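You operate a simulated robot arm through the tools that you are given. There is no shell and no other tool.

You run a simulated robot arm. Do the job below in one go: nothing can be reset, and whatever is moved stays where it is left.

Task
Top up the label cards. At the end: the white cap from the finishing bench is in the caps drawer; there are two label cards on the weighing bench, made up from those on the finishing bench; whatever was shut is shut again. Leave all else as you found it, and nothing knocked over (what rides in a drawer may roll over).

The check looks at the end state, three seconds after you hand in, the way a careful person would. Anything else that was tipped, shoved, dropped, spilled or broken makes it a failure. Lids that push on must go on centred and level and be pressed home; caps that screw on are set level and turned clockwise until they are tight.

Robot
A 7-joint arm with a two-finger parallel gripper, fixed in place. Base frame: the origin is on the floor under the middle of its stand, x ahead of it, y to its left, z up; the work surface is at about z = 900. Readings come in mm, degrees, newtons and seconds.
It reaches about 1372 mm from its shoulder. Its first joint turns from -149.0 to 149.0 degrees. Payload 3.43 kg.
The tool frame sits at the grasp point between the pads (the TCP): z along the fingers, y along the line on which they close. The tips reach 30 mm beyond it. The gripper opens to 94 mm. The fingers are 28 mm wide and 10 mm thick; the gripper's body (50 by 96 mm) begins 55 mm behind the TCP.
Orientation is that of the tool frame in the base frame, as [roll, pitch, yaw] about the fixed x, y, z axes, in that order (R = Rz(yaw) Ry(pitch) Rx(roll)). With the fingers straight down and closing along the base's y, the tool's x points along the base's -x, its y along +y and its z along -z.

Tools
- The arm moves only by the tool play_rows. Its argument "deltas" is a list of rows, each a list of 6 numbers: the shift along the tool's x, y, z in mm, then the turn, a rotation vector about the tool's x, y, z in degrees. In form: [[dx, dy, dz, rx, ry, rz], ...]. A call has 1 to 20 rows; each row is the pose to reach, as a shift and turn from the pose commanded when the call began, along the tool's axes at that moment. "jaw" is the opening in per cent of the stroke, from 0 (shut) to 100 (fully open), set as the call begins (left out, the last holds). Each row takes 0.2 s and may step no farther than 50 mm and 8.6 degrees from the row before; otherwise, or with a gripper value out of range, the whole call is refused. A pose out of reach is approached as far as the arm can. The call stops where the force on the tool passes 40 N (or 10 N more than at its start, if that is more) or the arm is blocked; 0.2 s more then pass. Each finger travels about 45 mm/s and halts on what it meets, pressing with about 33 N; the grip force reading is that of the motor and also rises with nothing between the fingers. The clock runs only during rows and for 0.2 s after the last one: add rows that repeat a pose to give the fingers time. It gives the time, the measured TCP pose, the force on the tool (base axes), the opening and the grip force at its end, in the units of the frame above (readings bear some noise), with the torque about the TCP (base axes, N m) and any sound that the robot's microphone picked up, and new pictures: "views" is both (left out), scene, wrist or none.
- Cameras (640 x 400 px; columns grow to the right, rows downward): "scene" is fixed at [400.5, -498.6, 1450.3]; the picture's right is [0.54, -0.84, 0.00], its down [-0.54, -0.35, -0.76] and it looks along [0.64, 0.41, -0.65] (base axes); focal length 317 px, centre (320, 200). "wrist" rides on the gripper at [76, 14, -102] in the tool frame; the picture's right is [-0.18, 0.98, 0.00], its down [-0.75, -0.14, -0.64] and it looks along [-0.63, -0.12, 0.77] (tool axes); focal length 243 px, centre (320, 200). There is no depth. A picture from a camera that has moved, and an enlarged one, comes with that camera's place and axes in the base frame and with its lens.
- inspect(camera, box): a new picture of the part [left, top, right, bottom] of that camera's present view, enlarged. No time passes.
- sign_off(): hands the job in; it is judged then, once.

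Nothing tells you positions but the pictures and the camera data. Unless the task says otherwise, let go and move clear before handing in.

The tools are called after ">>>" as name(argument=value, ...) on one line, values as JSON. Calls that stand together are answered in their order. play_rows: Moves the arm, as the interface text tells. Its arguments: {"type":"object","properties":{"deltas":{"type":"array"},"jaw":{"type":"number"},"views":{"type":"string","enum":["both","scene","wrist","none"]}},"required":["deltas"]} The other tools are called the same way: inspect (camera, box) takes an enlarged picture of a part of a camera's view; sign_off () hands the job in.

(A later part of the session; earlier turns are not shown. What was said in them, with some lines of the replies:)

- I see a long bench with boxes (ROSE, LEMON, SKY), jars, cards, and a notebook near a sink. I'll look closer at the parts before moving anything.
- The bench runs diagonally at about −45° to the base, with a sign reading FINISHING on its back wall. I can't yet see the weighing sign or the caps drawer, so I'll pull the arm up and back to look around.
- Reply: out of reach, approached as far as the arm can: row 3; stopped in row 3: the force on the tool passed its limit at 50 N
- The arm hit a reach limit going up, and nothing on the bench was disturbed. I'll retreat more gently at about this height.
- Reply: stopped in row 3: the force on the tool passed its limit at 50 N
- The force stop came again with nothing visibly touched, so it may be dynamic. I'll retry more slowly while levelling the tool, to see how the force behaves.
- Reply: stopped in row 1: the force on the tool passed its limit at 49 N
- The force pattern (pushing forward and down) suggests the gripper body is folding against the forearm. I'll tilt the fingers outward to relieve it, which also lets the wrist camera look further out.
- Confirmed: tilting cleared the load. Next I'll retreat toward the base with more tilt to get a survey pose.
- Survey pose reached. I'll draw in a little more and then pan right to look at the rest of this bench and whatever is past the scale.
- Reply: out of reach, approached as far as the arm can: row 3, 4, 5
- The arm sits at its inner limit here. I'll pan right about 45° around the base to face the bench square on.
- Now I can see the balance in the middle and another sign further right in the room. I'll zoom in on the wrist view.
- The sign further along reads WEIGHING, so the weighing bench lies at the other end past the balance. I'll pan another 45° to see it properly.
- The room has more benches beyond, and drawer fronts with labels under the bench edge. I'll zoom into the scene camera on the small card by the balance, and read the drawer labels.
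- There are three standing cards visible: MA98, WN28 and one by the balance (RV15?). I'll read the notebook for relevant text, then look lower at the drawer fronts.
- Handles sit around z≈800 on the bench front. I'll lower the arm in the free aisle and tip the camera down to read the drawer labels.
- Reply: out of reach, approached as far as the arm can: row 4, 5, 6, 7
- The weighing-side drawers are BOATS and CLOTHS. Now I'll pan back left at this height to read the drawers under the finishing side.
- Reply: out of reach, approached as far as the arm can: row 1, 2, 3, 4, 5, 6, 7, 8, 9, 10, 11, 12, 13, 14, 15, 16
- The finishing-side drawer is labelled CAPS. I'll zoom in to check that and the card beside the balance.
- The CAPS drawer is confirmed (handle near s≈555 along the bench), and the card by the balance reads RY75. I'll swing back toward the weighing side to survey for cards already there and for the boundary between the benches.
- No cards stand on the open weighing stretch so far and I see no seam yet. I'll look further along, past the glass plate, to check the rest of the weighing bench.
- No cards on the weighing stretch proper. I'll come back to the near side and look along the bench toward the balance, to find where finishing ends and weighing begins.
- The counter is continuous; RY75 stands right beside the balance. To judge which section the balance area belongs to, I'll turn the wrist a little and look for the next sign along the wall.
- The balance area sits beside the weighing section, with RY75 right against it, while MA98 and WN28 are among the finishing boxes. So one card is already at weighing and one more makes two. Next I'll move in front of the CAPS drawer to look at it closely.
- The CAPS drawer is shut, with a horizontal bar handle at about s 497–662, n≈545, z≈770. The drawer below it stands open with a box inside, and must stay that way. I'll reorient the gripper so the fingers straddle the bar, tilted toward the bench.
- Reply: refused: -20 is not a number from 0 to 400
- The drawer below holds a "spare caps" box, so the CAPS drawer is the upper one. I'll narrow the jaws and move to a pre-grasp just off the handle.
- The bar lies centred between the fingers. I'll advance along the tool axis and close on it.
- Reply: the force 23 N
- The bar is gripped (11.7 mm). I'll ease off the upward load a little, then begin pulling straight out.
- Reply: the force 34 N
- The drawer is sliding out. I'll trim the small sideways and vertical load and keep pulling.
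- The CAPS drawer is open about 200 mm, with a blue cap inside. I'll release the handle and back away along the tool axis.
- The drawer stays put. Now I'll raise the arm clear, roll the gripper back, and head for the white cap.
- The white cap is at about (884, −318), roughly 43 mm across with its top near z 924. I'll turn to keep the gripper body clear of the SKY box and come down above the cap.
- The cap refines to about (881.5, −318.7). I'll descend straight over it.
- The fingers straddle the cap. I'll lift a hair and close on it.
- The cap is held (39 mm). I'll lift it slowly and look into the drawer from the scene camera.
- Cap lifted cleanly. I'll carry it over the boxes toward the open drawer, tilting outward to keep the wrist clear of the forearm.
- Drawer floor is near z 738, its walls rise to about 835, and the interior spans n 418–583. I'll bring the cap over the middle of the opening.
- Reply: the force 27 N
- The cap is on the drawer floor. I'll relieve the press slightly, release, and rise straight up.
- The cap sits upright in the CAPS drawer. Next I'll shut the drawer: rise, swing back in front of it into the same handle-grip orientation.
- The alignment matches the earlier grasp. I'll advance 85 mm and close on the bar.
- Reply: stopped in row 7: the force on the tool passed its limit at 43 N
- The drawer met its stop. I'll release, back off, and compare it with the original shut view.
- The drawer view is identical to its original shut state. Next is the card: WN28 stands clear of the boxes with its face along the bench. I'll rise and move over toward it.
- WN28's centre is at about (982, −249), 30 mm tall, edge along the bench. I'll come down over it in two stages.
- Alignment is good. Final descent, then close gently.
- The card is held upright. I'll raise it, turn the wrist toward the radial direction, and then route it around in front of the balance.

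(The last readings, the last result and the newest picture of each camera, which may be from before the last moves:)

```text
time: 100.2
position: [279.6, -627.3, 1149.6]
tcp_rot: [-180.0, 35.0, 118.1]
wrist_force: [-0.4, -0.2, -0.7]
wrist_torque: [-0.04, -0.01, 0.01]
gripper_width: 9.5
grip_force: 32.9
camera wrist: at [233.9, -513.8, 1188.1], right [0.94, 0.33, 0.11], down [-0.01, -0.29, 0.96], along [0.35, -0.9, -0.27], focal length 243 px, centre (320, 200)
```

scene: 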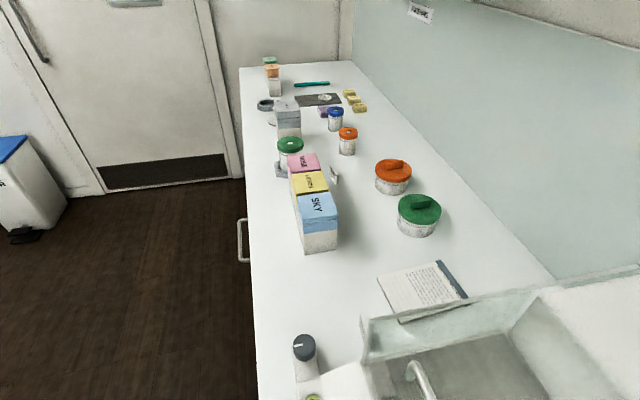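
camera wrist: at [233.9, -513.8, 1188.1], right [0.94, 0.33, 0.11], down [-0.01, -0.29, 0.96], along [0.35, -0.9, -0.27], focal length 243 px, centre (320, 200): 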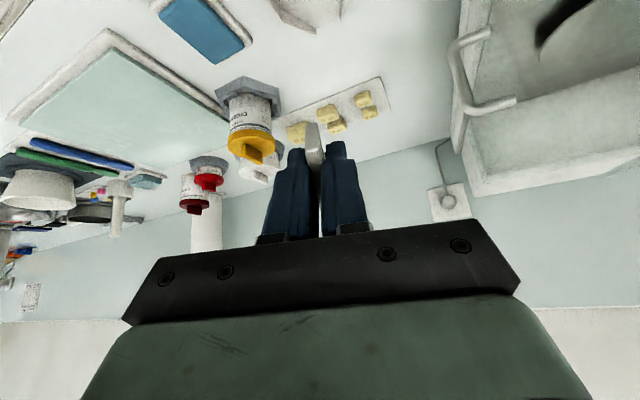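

>>> inspect(camera="wrist", box=[250, 90, 390, 210])

>>> inspect(camera="wrist", box=[140, 0, 480, 160])

>>> inspect(camera="scene", box=[330, 300, 410, 350])

```text
3.33 times, centred on (320, 150) of wrist
camera zoom: at [233.9, -513.8, 1188.1], right [0.94, 0.33, 0.11], down [-0.01, -0.29, 0.96], along [0.35, -0.9, -0.27], focal length 809 px, centre (320, 367)
```

zoom: 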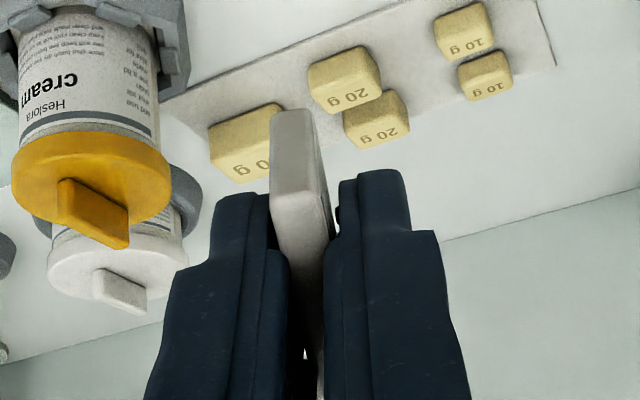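

```text
1.88 times, centred on (310, 80) of wrist
camera zoom: at [233.9, -513.8, 1188.1], right [0.94, 0.33, 0.11], down [-0.01, -0.29, 0.96], along [0.35, -0.9, -0.27], focal length 457 px, centre (339, 426)
```

zoom: 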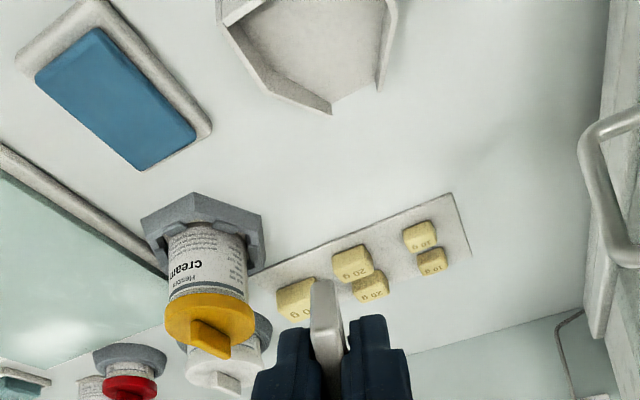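

```text
8.00 times, centred on (370, 325) of scene
camera zoom: at [400.5, -498.6, 1450.3], right [0.54, -0.84, 0.0], down [-0.54, -0.35, -0.76], along [0.64, 0.41, -0.65], focal length 2538 px, centre (-80, -800)
```

zoom: 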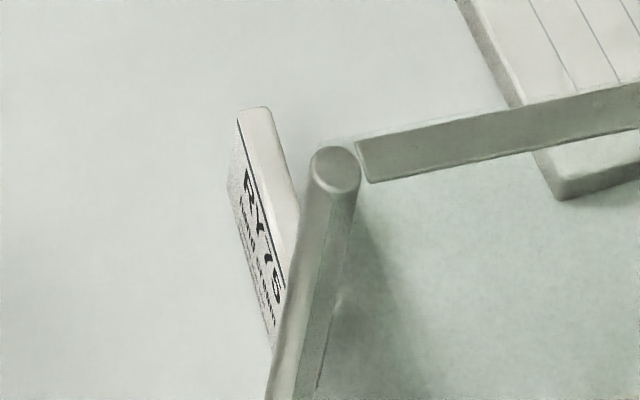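

The card is secure, and there's a clear patch between the scoop, the weights and the balance at about s −270, n 820. I'll extend out over it and level the tool.

>>> play_rows(deltas=[[-12.7, 4.4, 23.1, 0, 5.8, 0], [-25.5, 8.9, 46.2, 0, 11.7, 0], [-38.2, 13.3, 69.3, 0, 17.5, 0], [-50.9, 17.7, 92.3, 0, 23.3, 0], [-63.7, 22.2, 115.4, 0, 29.2, 0], [-76.4, 26.6, 138.5, 0, 35, 0], [-76.4, 26.6, 138.5, 0, 35, 0]], views="wrist")

```text
time: 101.8
position: [368.5, -738.8, 1080.2]
tcp_rot: [-179.8, 0.0, 118.1]
wrist_force: [-0.1, 0.0, 0.5]
wrist_torque: [-0.03, -0.02, 0.02]
gripper_width: 6.3
grip_force: 32.5
camera wrist: at [344.4, -665.8, 1182.0], right [0.95, 0.3, 0.0], down [0.23, -0.73, 0.64], along [0.19, -0.61, -0.77], focal length 243 px, centre (320, 200)
```

wrist: 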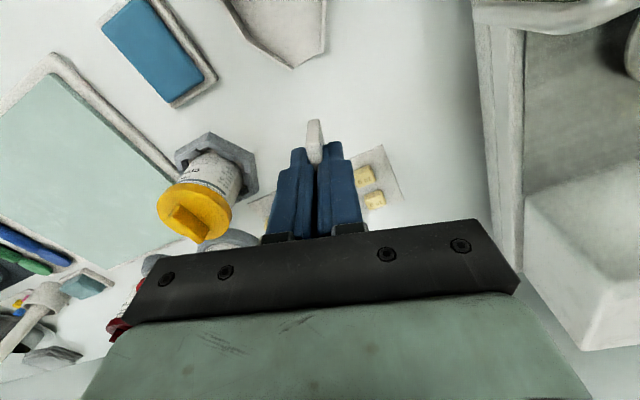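

>>> inspect(camera="wrist", box=[250, 90, 390, 210])

>>> inspect(camera="wrist", box=[60, 0, 480, 180])

```text
3.33 times, centred on (320, 150) of wrist
camera zoom: at [344.4, -665.8, 1182.0], right [0.95, 0.3, 0.0], down [0.23, -0.73, 0.64], along [0.19, -0.61, -0.77], focal length 809 px, centre (320, 367)
```

zoom: 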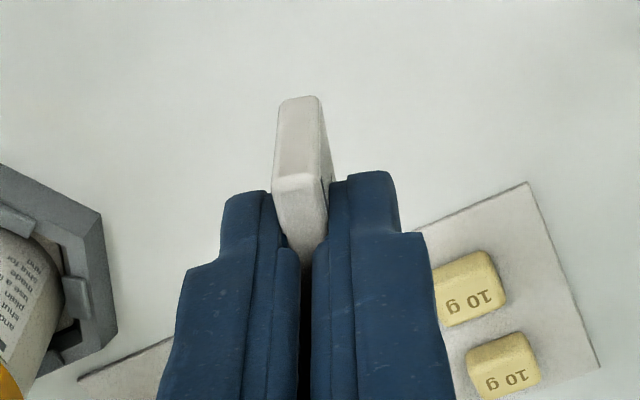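

```text
1.52 times, centred on (270, 90) of wrist
camera zoom: at [344.4, -665.8, 1182.0], right [0.95, 0.3, 0.0], down [0.23, -0.73, 0.64], along [0.19, -0.61, -0.77], focal length 370 px, centre (396, 368)
```

zoom: 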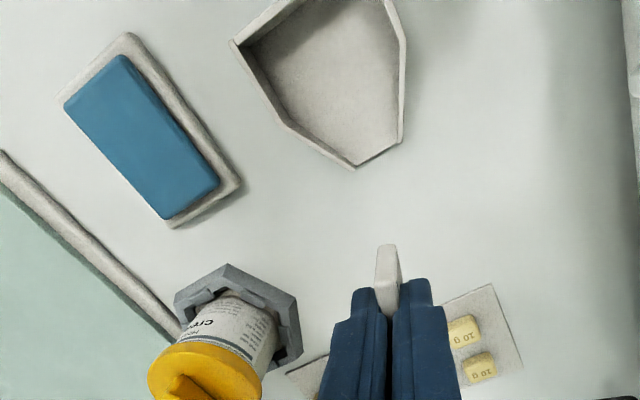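

The card has settled flush in the pads. I'll turn it so the label faces the aisle and move over the clear spot at about (380, −775).

>>> play_rows(deltas=[[-4, -1, 6, 0, 0, -7.5], [-8, -1, 12, 0, 0, -15], [-12, -2, 18, 0, 0, -22.5], [-16, -3, 24, 0, 0, -30], [-20, -4, 30, 0, 0, -37.5], [-24, -5, 36, 0, 0, -45], [-28, -5, 42, 0, 0, -52.5], [-32, -6, 50, 0, 0, -60], [-36, -7, 56, 0, 0, -67.5], [-37.3, -7, 60, 0, 0, -72], [-37.3, -7, 60, 0, 0, -72]], views="wrist")

```text
time: 104.2
position: [381.8, -775.0, 1018.5]
tcp_rot: [-179.9, -0.1, -169.9]
wrist_force: [0.3, -0.7, 0.3]
wrist_torque: [-0.01, 0.02, 0.02]
gripper_width: 6.5
grip_force: 32.8
camera wrist: at [302.7, -775.5, 1120.4], right [0.01, 1.0, 0.0], down [0.77, -0.01, 0.64], along [0.64, -0.01, -0.77], focal length 243 px, centre (320, 200)
```

wrist: 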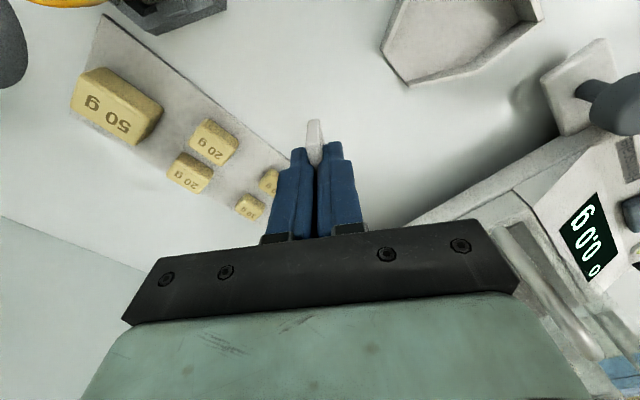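

Landing spot is clear all round. Descending straight down, slowly near the bench.

>>> play_rows(deltas=[[0, 0, 20, 0, 0, 0], [0, 0, 40, 0, 0, 0], [0, 0, 56, 0, 0, 0], [0, 0, 68, 0, 0, 0], [0, 0, 74, 0, 0, 0], [0, 0, 74, 0, 0, 0]], views="wrist")

>>> inspect(camera="wrist", box=[250, 80, 390, 200])

```text
time: 105.6
position: [381.6, -776.2, 944.8]
tcp_rot: [-179.9, -0.1, -169.9]
wrist_force: [0.0, 0.0, -0.1]
wrist_torque: [0.0, -0.01, -0.03]
gripper_width: 6.3
grip_force: 32.7
camera wrist: at [302.8, -776.3, 1046.1], right [0.01, 1.0, 0.0], down [0.77, -0.01, 0.64], along [0.64, -0.01, -0.77], focal length 243 px, centre (320, 200)
```

wrist: 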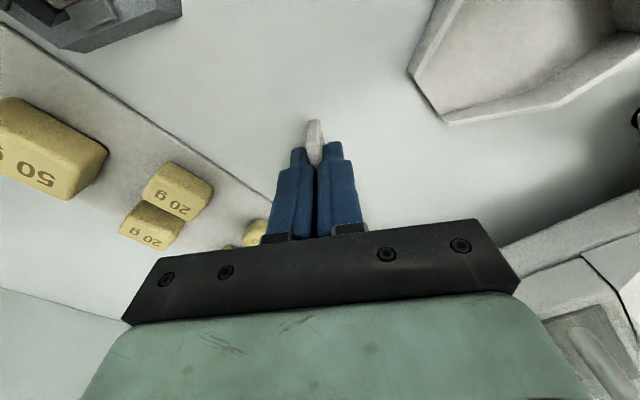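

```text
3.33 times, centred on (320, 140) of wrist
camera zoom: at [302.8, -776.3, 1046.1], right [0.01, 1.0, 0.0], down [0.77, -0.01, 0.64], along [0.64, -0.01, -0.77], focal length 809 px, centre (320, 400)
```

zoom: 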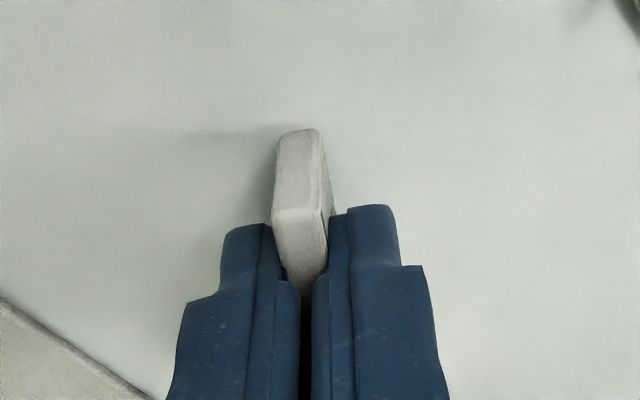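

>>> play_rows(deltas=[[0, 0, 2, 0, 0, 0], [0, 0, 4, 0, 0, 0], [0, 0, 6, 0, 0, 0], [0, 0, 6, 0, 0, 0]], views="none")

```text
time: 106.6
position: [380.2, -776.1, 940.0]
tcp_rot: [-179.8, -0.1, -169.9]
wrist_force: [2.6, -1.3, 26.1]
wrist_torque: [-0.07, 0.05, 0.02]
gripper_width: 6.3
grip_force: 33.2
```

The card is touching down evenly. I'll relieve the pressure, then open the jaws.

>>> play_rows(deltas=[[0, 0, -1, 0, 0, 0], [0, 0, -1.5, 0, 0, 0], [0, 0, -1.5, 0, 0, 0]], views="none")

```text
time: 107.4
position: [381.5, -775.9, 940.2]
tcp_rot: [-179.9, 0.0, -169.7]
wrist_force: [-0.8, -4.2, 14.0]
wrist_torque: [-0.1, -0.01, -0.01]
gripper_width: 6.2
grip_force: 33.3
```

>>> play_rows(deltas=[[0, 0, -1, 0, 0, 0], [0, 0, -1.5, 0, 0, 0], [0, 0, -1.5, 0, 0, 0]], views="none")

```text
time: 108.2
position: [382.9, -776.7, 941.2]
tcp_rot: [180.0, 0.0, -169.8]
wrist_force: [0.0, 0.1, -0.6]
wrist_torque: [-0.01, 0.0, 0.01]
gripper_width: 6.3
grip_force: 32.7
```

>>> play_rows(deltas=[[0, 0, 0.5, 0, 0, 0], [0, 0, 0.5, 0, 0, 0], [0, 0, 0.5, 0, 0, 0], [0, 0, 0.5, 0, 0, 0]], jaw=26, views="wrist")

>>> inspect(camera="wrist", box=[250, 80, 390, 200])

```text
time: 109.2
position: [381.6, -775.5, 941.8]
tcp_rot: [-179.9, 0.0, -169.9]
wrist_force: [-1.3, 0.2, -0.1]
wrist_torque: [0.02, 0.0, 0.0]
gripper_width: 24.4
grip_force: 0.1
camera wrist: at [303.0, -775.7, 1043.0], right [0.01, 1.0, 0.0], down [0.77, -0.01, 0.64], along [0.64, -0.01, -0.77], focal length 243 px, centre (320, 200)
```

wrist: 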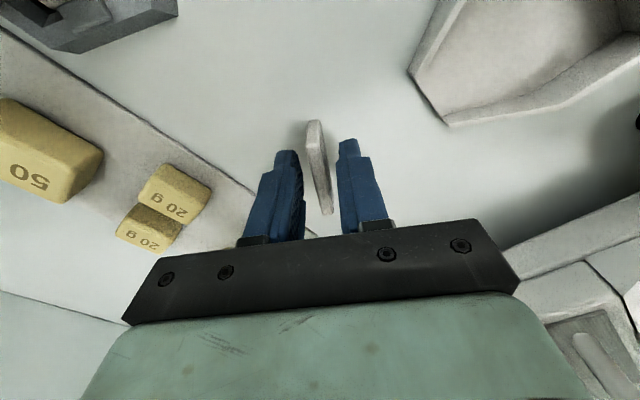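

```text
3.33 times, centred on (320, 140) of wrist
camera zoom: at [303.0, -775.7, 1043.0], right [0.01, 1.0, 0.0], down [0.77, -0.01, 0.64], along [0.64, -0.01, -0.77], focal length 809 px, centre (320, 400)
```

zoom: 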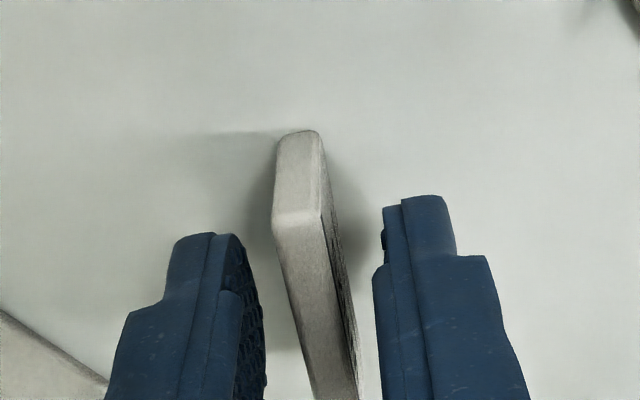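

The card stands upright on its own between the open fingers. I'll rise straight up and check.

>>> play_rows(deltas=[[0, 0, -8, 0, 0, 0], [0, 0, -20, 0, 0, 0], [0, 0, -40, 0, 0, 0], [0, 0, -70, 0, 0, 0], [0, 0, -105, 0, 0, 0], [0, 0, -140, 0, 0, 0], [0, 0, -140, 0, 0, 0]], jaw=26, views="wrist")

>>> inspect(camera="wrist", box=[220, 40, 420, 160])

```text
time: 110.8
position: [382.0, -774.9, 1081.4]
tcp_rot: [-179.9, 0.0, -169.9]
wrist_force: [-0.4, -0.8, -0.5]
wrist_torque: [0.01, -0.01, 0.0]
gripper_width: 24.2
grip_force: 0.0
camera wrist: at [302.2, -775.1, 1184.0], right [0.01, 1.0, 0.0], down [0.77, -0.01, 0.64], along [0.64, -0.01, -0.77], focal length 243 px, centre (320, 200)
```

wrist: 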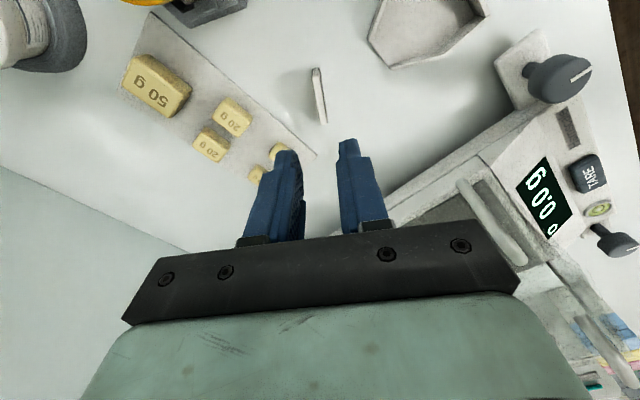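

```text
3.20 times, centred on (320, 100) of wrist
camera zoom: at [302.2, -775.1, 1184.0], right [0.01, 1.0, 0.0], down [0.77, -0.01, 0.64], along [0.64, -0.01, -0.77], focal length 776 px, centre (320, 520)
```

zoom: 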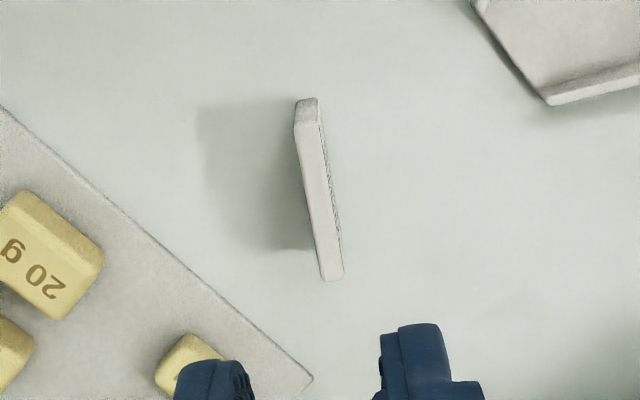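

WN28 now stands upright and clear of its neighbours. I'll turn the wrist back, retract, and take one more look at both benches before handing in.

>>> play_rows(deltas=[[0, 0, -3, 0, 0, 7.5], [0, 0, -6, 0, 0, 15], [0, 0, -9, 0, 0, 22.5], [0, 0, -12, 0, 0, 30], [0, 0, -15, 0, 0, 37.5], [0, 0, -15, 0, 0, 45], [0, 0, -15, 0, 0, 52.5], [0, 0, -15, 0, 0, 60], [0, 0, -15, 0, 0, 67.5], [0, 0, -15, 0, 0, 72], [0, 0, -15, 0, 0, 72]], views="wrist")

```text
time: 113.2
position: [381.6, -774.9, 1096.7]
tcp_rot: [-180.0, 0.0, 118.1]
wrist_force: [-0.4, 0.2, 0.4]
wrist_torque: [0.01, 0.04, 0.03]
gripper_width: 24.4
grip_force: 0.0
camera wrist: at [356.9, -702.3, 1197.9], right [0.95, 0.3, 0.0], down [0.23, -0.73, 0.64], along [0.19, -0.61, -0.77], focal length 243 px, centre (320, 200)
```

wrist: 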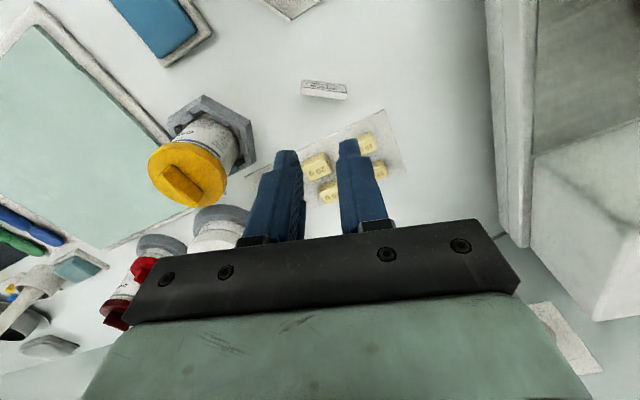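

>>> play_rows(deltas=[[28, -4, -8, 0, -5.8, 0], [56, -9, -17, 0, -11.7, 0], [84, -13, -26, 0, -17.5, 0], [112, -17, -35, 0, -23.3, 0], [142, -22, -44, 0, -29.2, 0], [172, -22, -55, 0, -35, 0], [172, -22, -55, 0, -35, 0]], views="wrist")

>>> inspect(camera="wrist", box=[0, 100, 220, 260])

>>> inspect(camera="wrist", box=[220, 0, 460, 160])

```text
time: 114.8
position: [281.0, -634.3, 1150.6]
tcp_rot: [-180.0, 35.1, 118.2]
wrist_force: [0.2, 0.5, -0.4]
wrist_torque: [0.02, -0.05, 0.02]
gripper_width: 24.4
grip_force: 0.1
camera wrist: at [234.8, -521.1, 1190.5], right [0.94, 0.33, 0.11], down [-0.01, -0.28, 0.96], along [0.35, -0.9, -0.26], focal length 243 px, centre (320, 200)
```

wrist: 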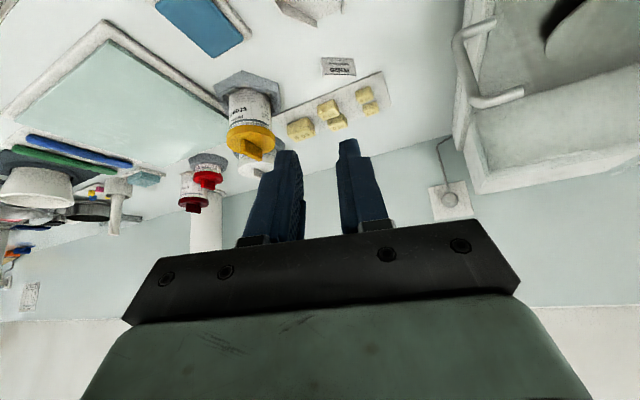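

```text
2.50 times, centred on (110, 180) of wrist
camera zoom: at [234.8, -521.1, 1190.5], right [0.94, 0.33, 0.11], down [-0.01, -0.28, 0.96], along [0.35, -0.9, -0.26], focal length 606 px, centre (845, 250)
```

zoom: 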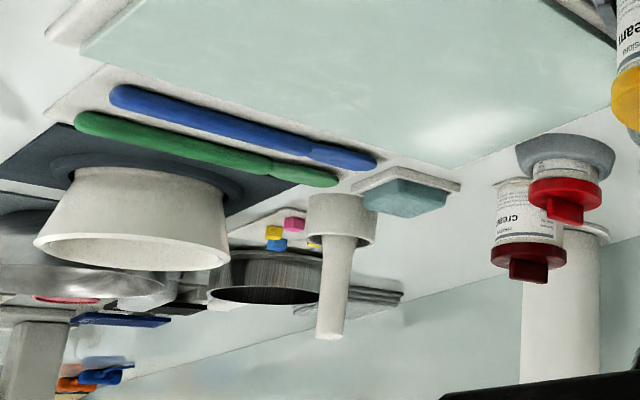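

```text
2.50 times, centred on (340, 80) of wrist
camera zoom: at [234.8, -521.1, 1190.5], right [0.94, 0.33, 0.11], down [-0.01, -0.28, 0.96], along [0.35, -0.9, -0.26], focal length 606 px, centre (270, 500)
```

zoom: 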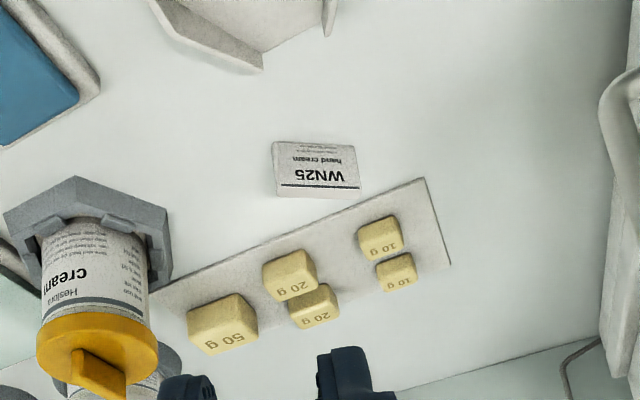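

The card (it reads WN25) stands upright facing the aisle, and the weighing bench now has it plus RY75 by the balance. I'll pull the arm back off the bench and do a last check of the finishing side.

>>> play_rows(deltas=[[18, 0, -28, 0, -3, 0], [26, 0, -60, 0, -6, 0], [34, 0, -92, 0, -9, 0], [40, 0, -120, 0, -12, 0], [40, 0, -120, 0, -12, 0]], jaw=60, views="both")

>>> inspect(camera="scene", box=[260, 130, 460, 270])

>>> inspect(camera="scene", box=[230, 50, 400, 170])

>>> inspect(camera="scene", box=[240, 250, 500, 400])

```text
time: 116.0
position: [233.2, -543.4, 1227.6]
tcp_rot: [-179.9, 47.1, 118.1]
wrist_force: [0.0, 0.6, 0.5]
wrist_torque: [-0.03, 0.0, 0.0]
gripper_width: 56.5
grip_force: 0.1
camera wrist: at [185.1, -425.9, 1240.7], right [0.93, 0.35, 0.13], down [-0.1, -0.1, 0.99], along [0.36, -0.93, -0.06], focal length 243 px, centre (320, 200)
```

scene: 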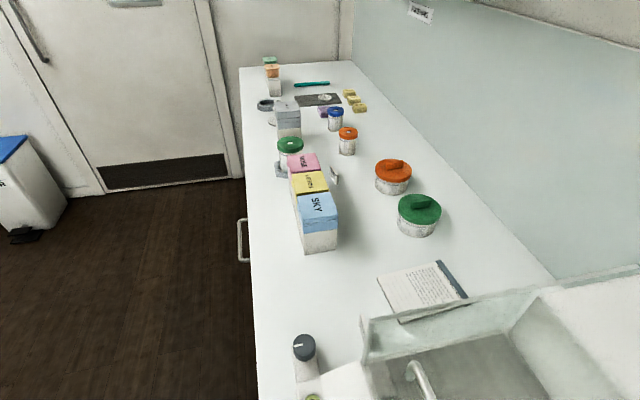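
wrist: 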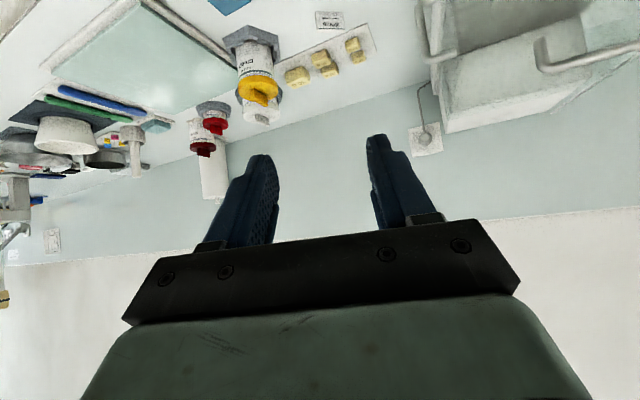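

```text
2.86 times, centred on (360, 200) of scene
camera zoom: at [400.5, -498.6, 1450.3], right [0.54, -0.84, 0.0], down [-0.54, -0.35, -0.76], along [0.64, 0.41, -0.65], focal length 906 px, centre (206, 200)
```

zoom: 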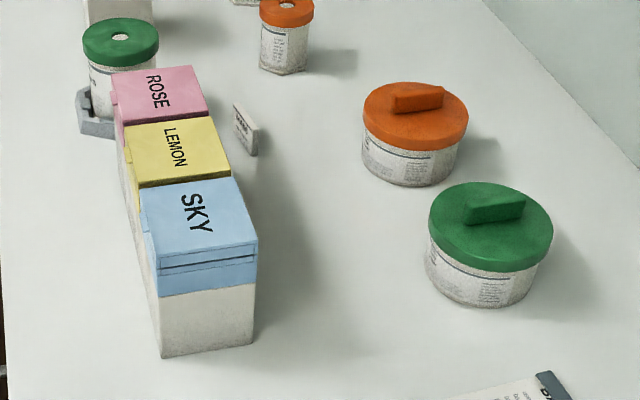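

```text
3.33 times, centred on (315, 110) of scene
camera zoom: at [400.5, -498.6, 1450.3], right [0.54, -0.84, 0.0], down [-0.54, -0.35, -0.76], along [0.64, 0.41, -0.65], focal length 1057 px, centre (337, 500)
```

zoom: 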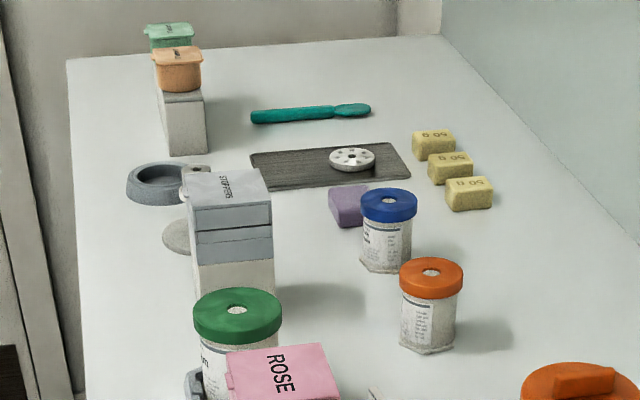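

```text
2.46 times, centred on (370, 325) of scene
camera zoom: at [400.5, -498.6, 1450.3], right [0.54, -0.84, 0.0], down [-0.54, -0.35, -0.76], along [0.64, 0.41, -0.65], focal length 781 px, centre (197, -108)
```

zoom: 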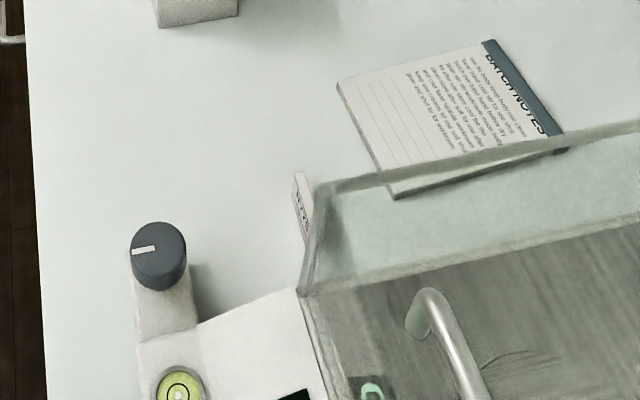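

All matches the start on the finishing side. As a last check I'll glance along the counter front toward the far end, to confirm how the weighing bench's extent lines up with its sign.

>>> play_rows(deltas=[[3.7, -44, -4, 3.15, 0, 2.93], [9.7, -87.5, -10.4, 6.3, 0, 5.85], [17.8, -130.3, -19.1, 9.45, 0, 8.8], [28, -172, -30.2, 12.6, 0, 11.7], [40.4, -212.4, -43.5, 15.75, 0, 14.6], [54.9, -251.4, -59, 18.9, 0, 17.6], [54.9, -251.4, -59, 18.9, 0, 17.6]], views="wrist")

>>> inspect(camera="wrist", box=[60, 0, 280, 200])

>>> inspect(camera="wrist", box=[100, 60, 220, 200])

```text
time: 117.6
position: [-26.5, -592.1, 1228.2]
tcp_rot: [-179.9, 47.1, 92.3]
wrist_force: [0.0, 0.2, 0.0]
wrist_torque: [-0.01, -0.02, 0.01]
gripper_width: 56.5
grip_force: 0.2
camera wrist: at [-18.0, -465.4, 1241.2], right [0.99, -0.09, 0.13], down [-0.14, -0.05, 0.99], along [-0.08, -0.99, -0.06], focal length 243 px, centre (320, 200)
```

wrist: 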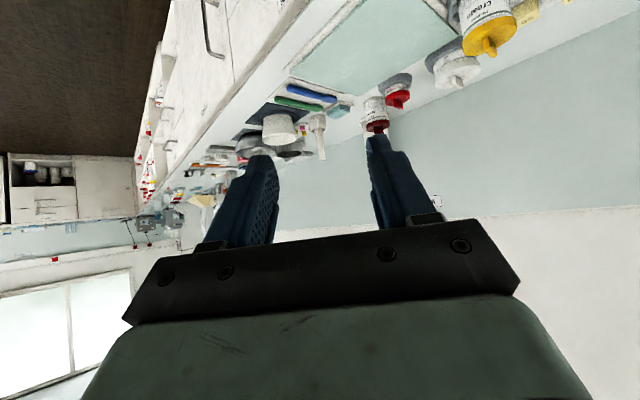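

```text
2.00 times, centred on (170, 100) of wrist
camera zoom: at [-18.0, -465.4, 1241.2], right [0.99, -0.09, 0.13], down [-0.14, -0.05, 0.99], along [-0.08, -0.99, -0.06], focal length 485 px, centre (620, 400)
```

zoom: 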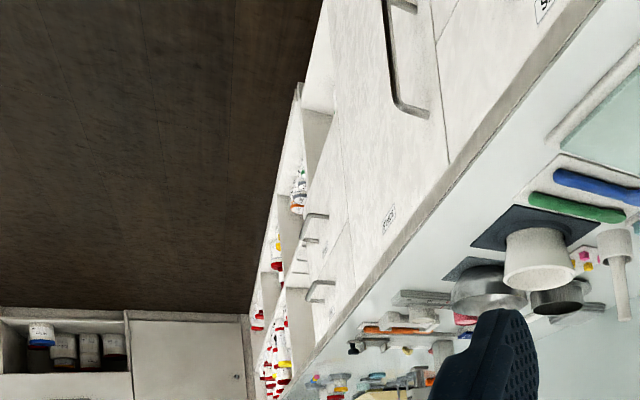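

```text
2.86 times, centred on (160, 130) of wrist
camera zoom: at [-18.0, -465.4, 1241.2], right [0.99, -0.09, 0.13], down [-0.14, -0.05, 0.99], along [-0.08, -0.99, -0.06], focal length 693 px, centre (777, 400)
```

zoom: 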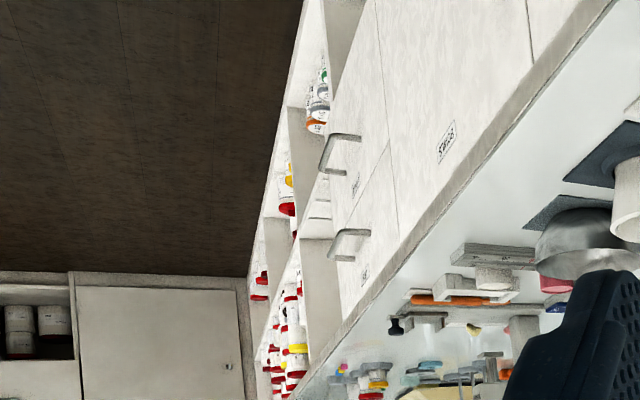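

The wide view changes nothing: the balance, with RY75 beside it, belongs to weighing, and the CAPS cabinet marks where finishing begins. The white cap is in the shut CAPS drawer, WN25 and RY75 stand on the weighing bench, and the gripper is empty and clear, so I'm handing in.

>>> sign_off()

```text
The job is handed in.
```

The job is handed in: the white cap is in the CAPS drawer and the weighing bench has two label cards.

- **Cap:** It stands upright on the floor of the CAPS drawer. The drawer is shut again and looks the same as at the start. The drawer below it was already open, so I left it open.
- **Cards:** I moved one card, WN25, from the finishing bench. It stands upright on a clear patch of the weighing bench between the scoop, the weights and the balance. With RY75, already beside the balance, that makes two.
- **Everything else:** In the last pictures nothing on the finishing bench had moved. MA98 is still there, and the arm is empty and clear of the bench.

**Where I could be wrong:** the counter has no seam between the two benches, so I had to judge which one RY75 was on. I counted it as weighing because it sits right by the balance and outside the stretch above the CAPS drawers. It is slightly nearer the FINISHING sign than the WEIGHING one, though. If it counts as finishing, only one card is on the weighing bench.
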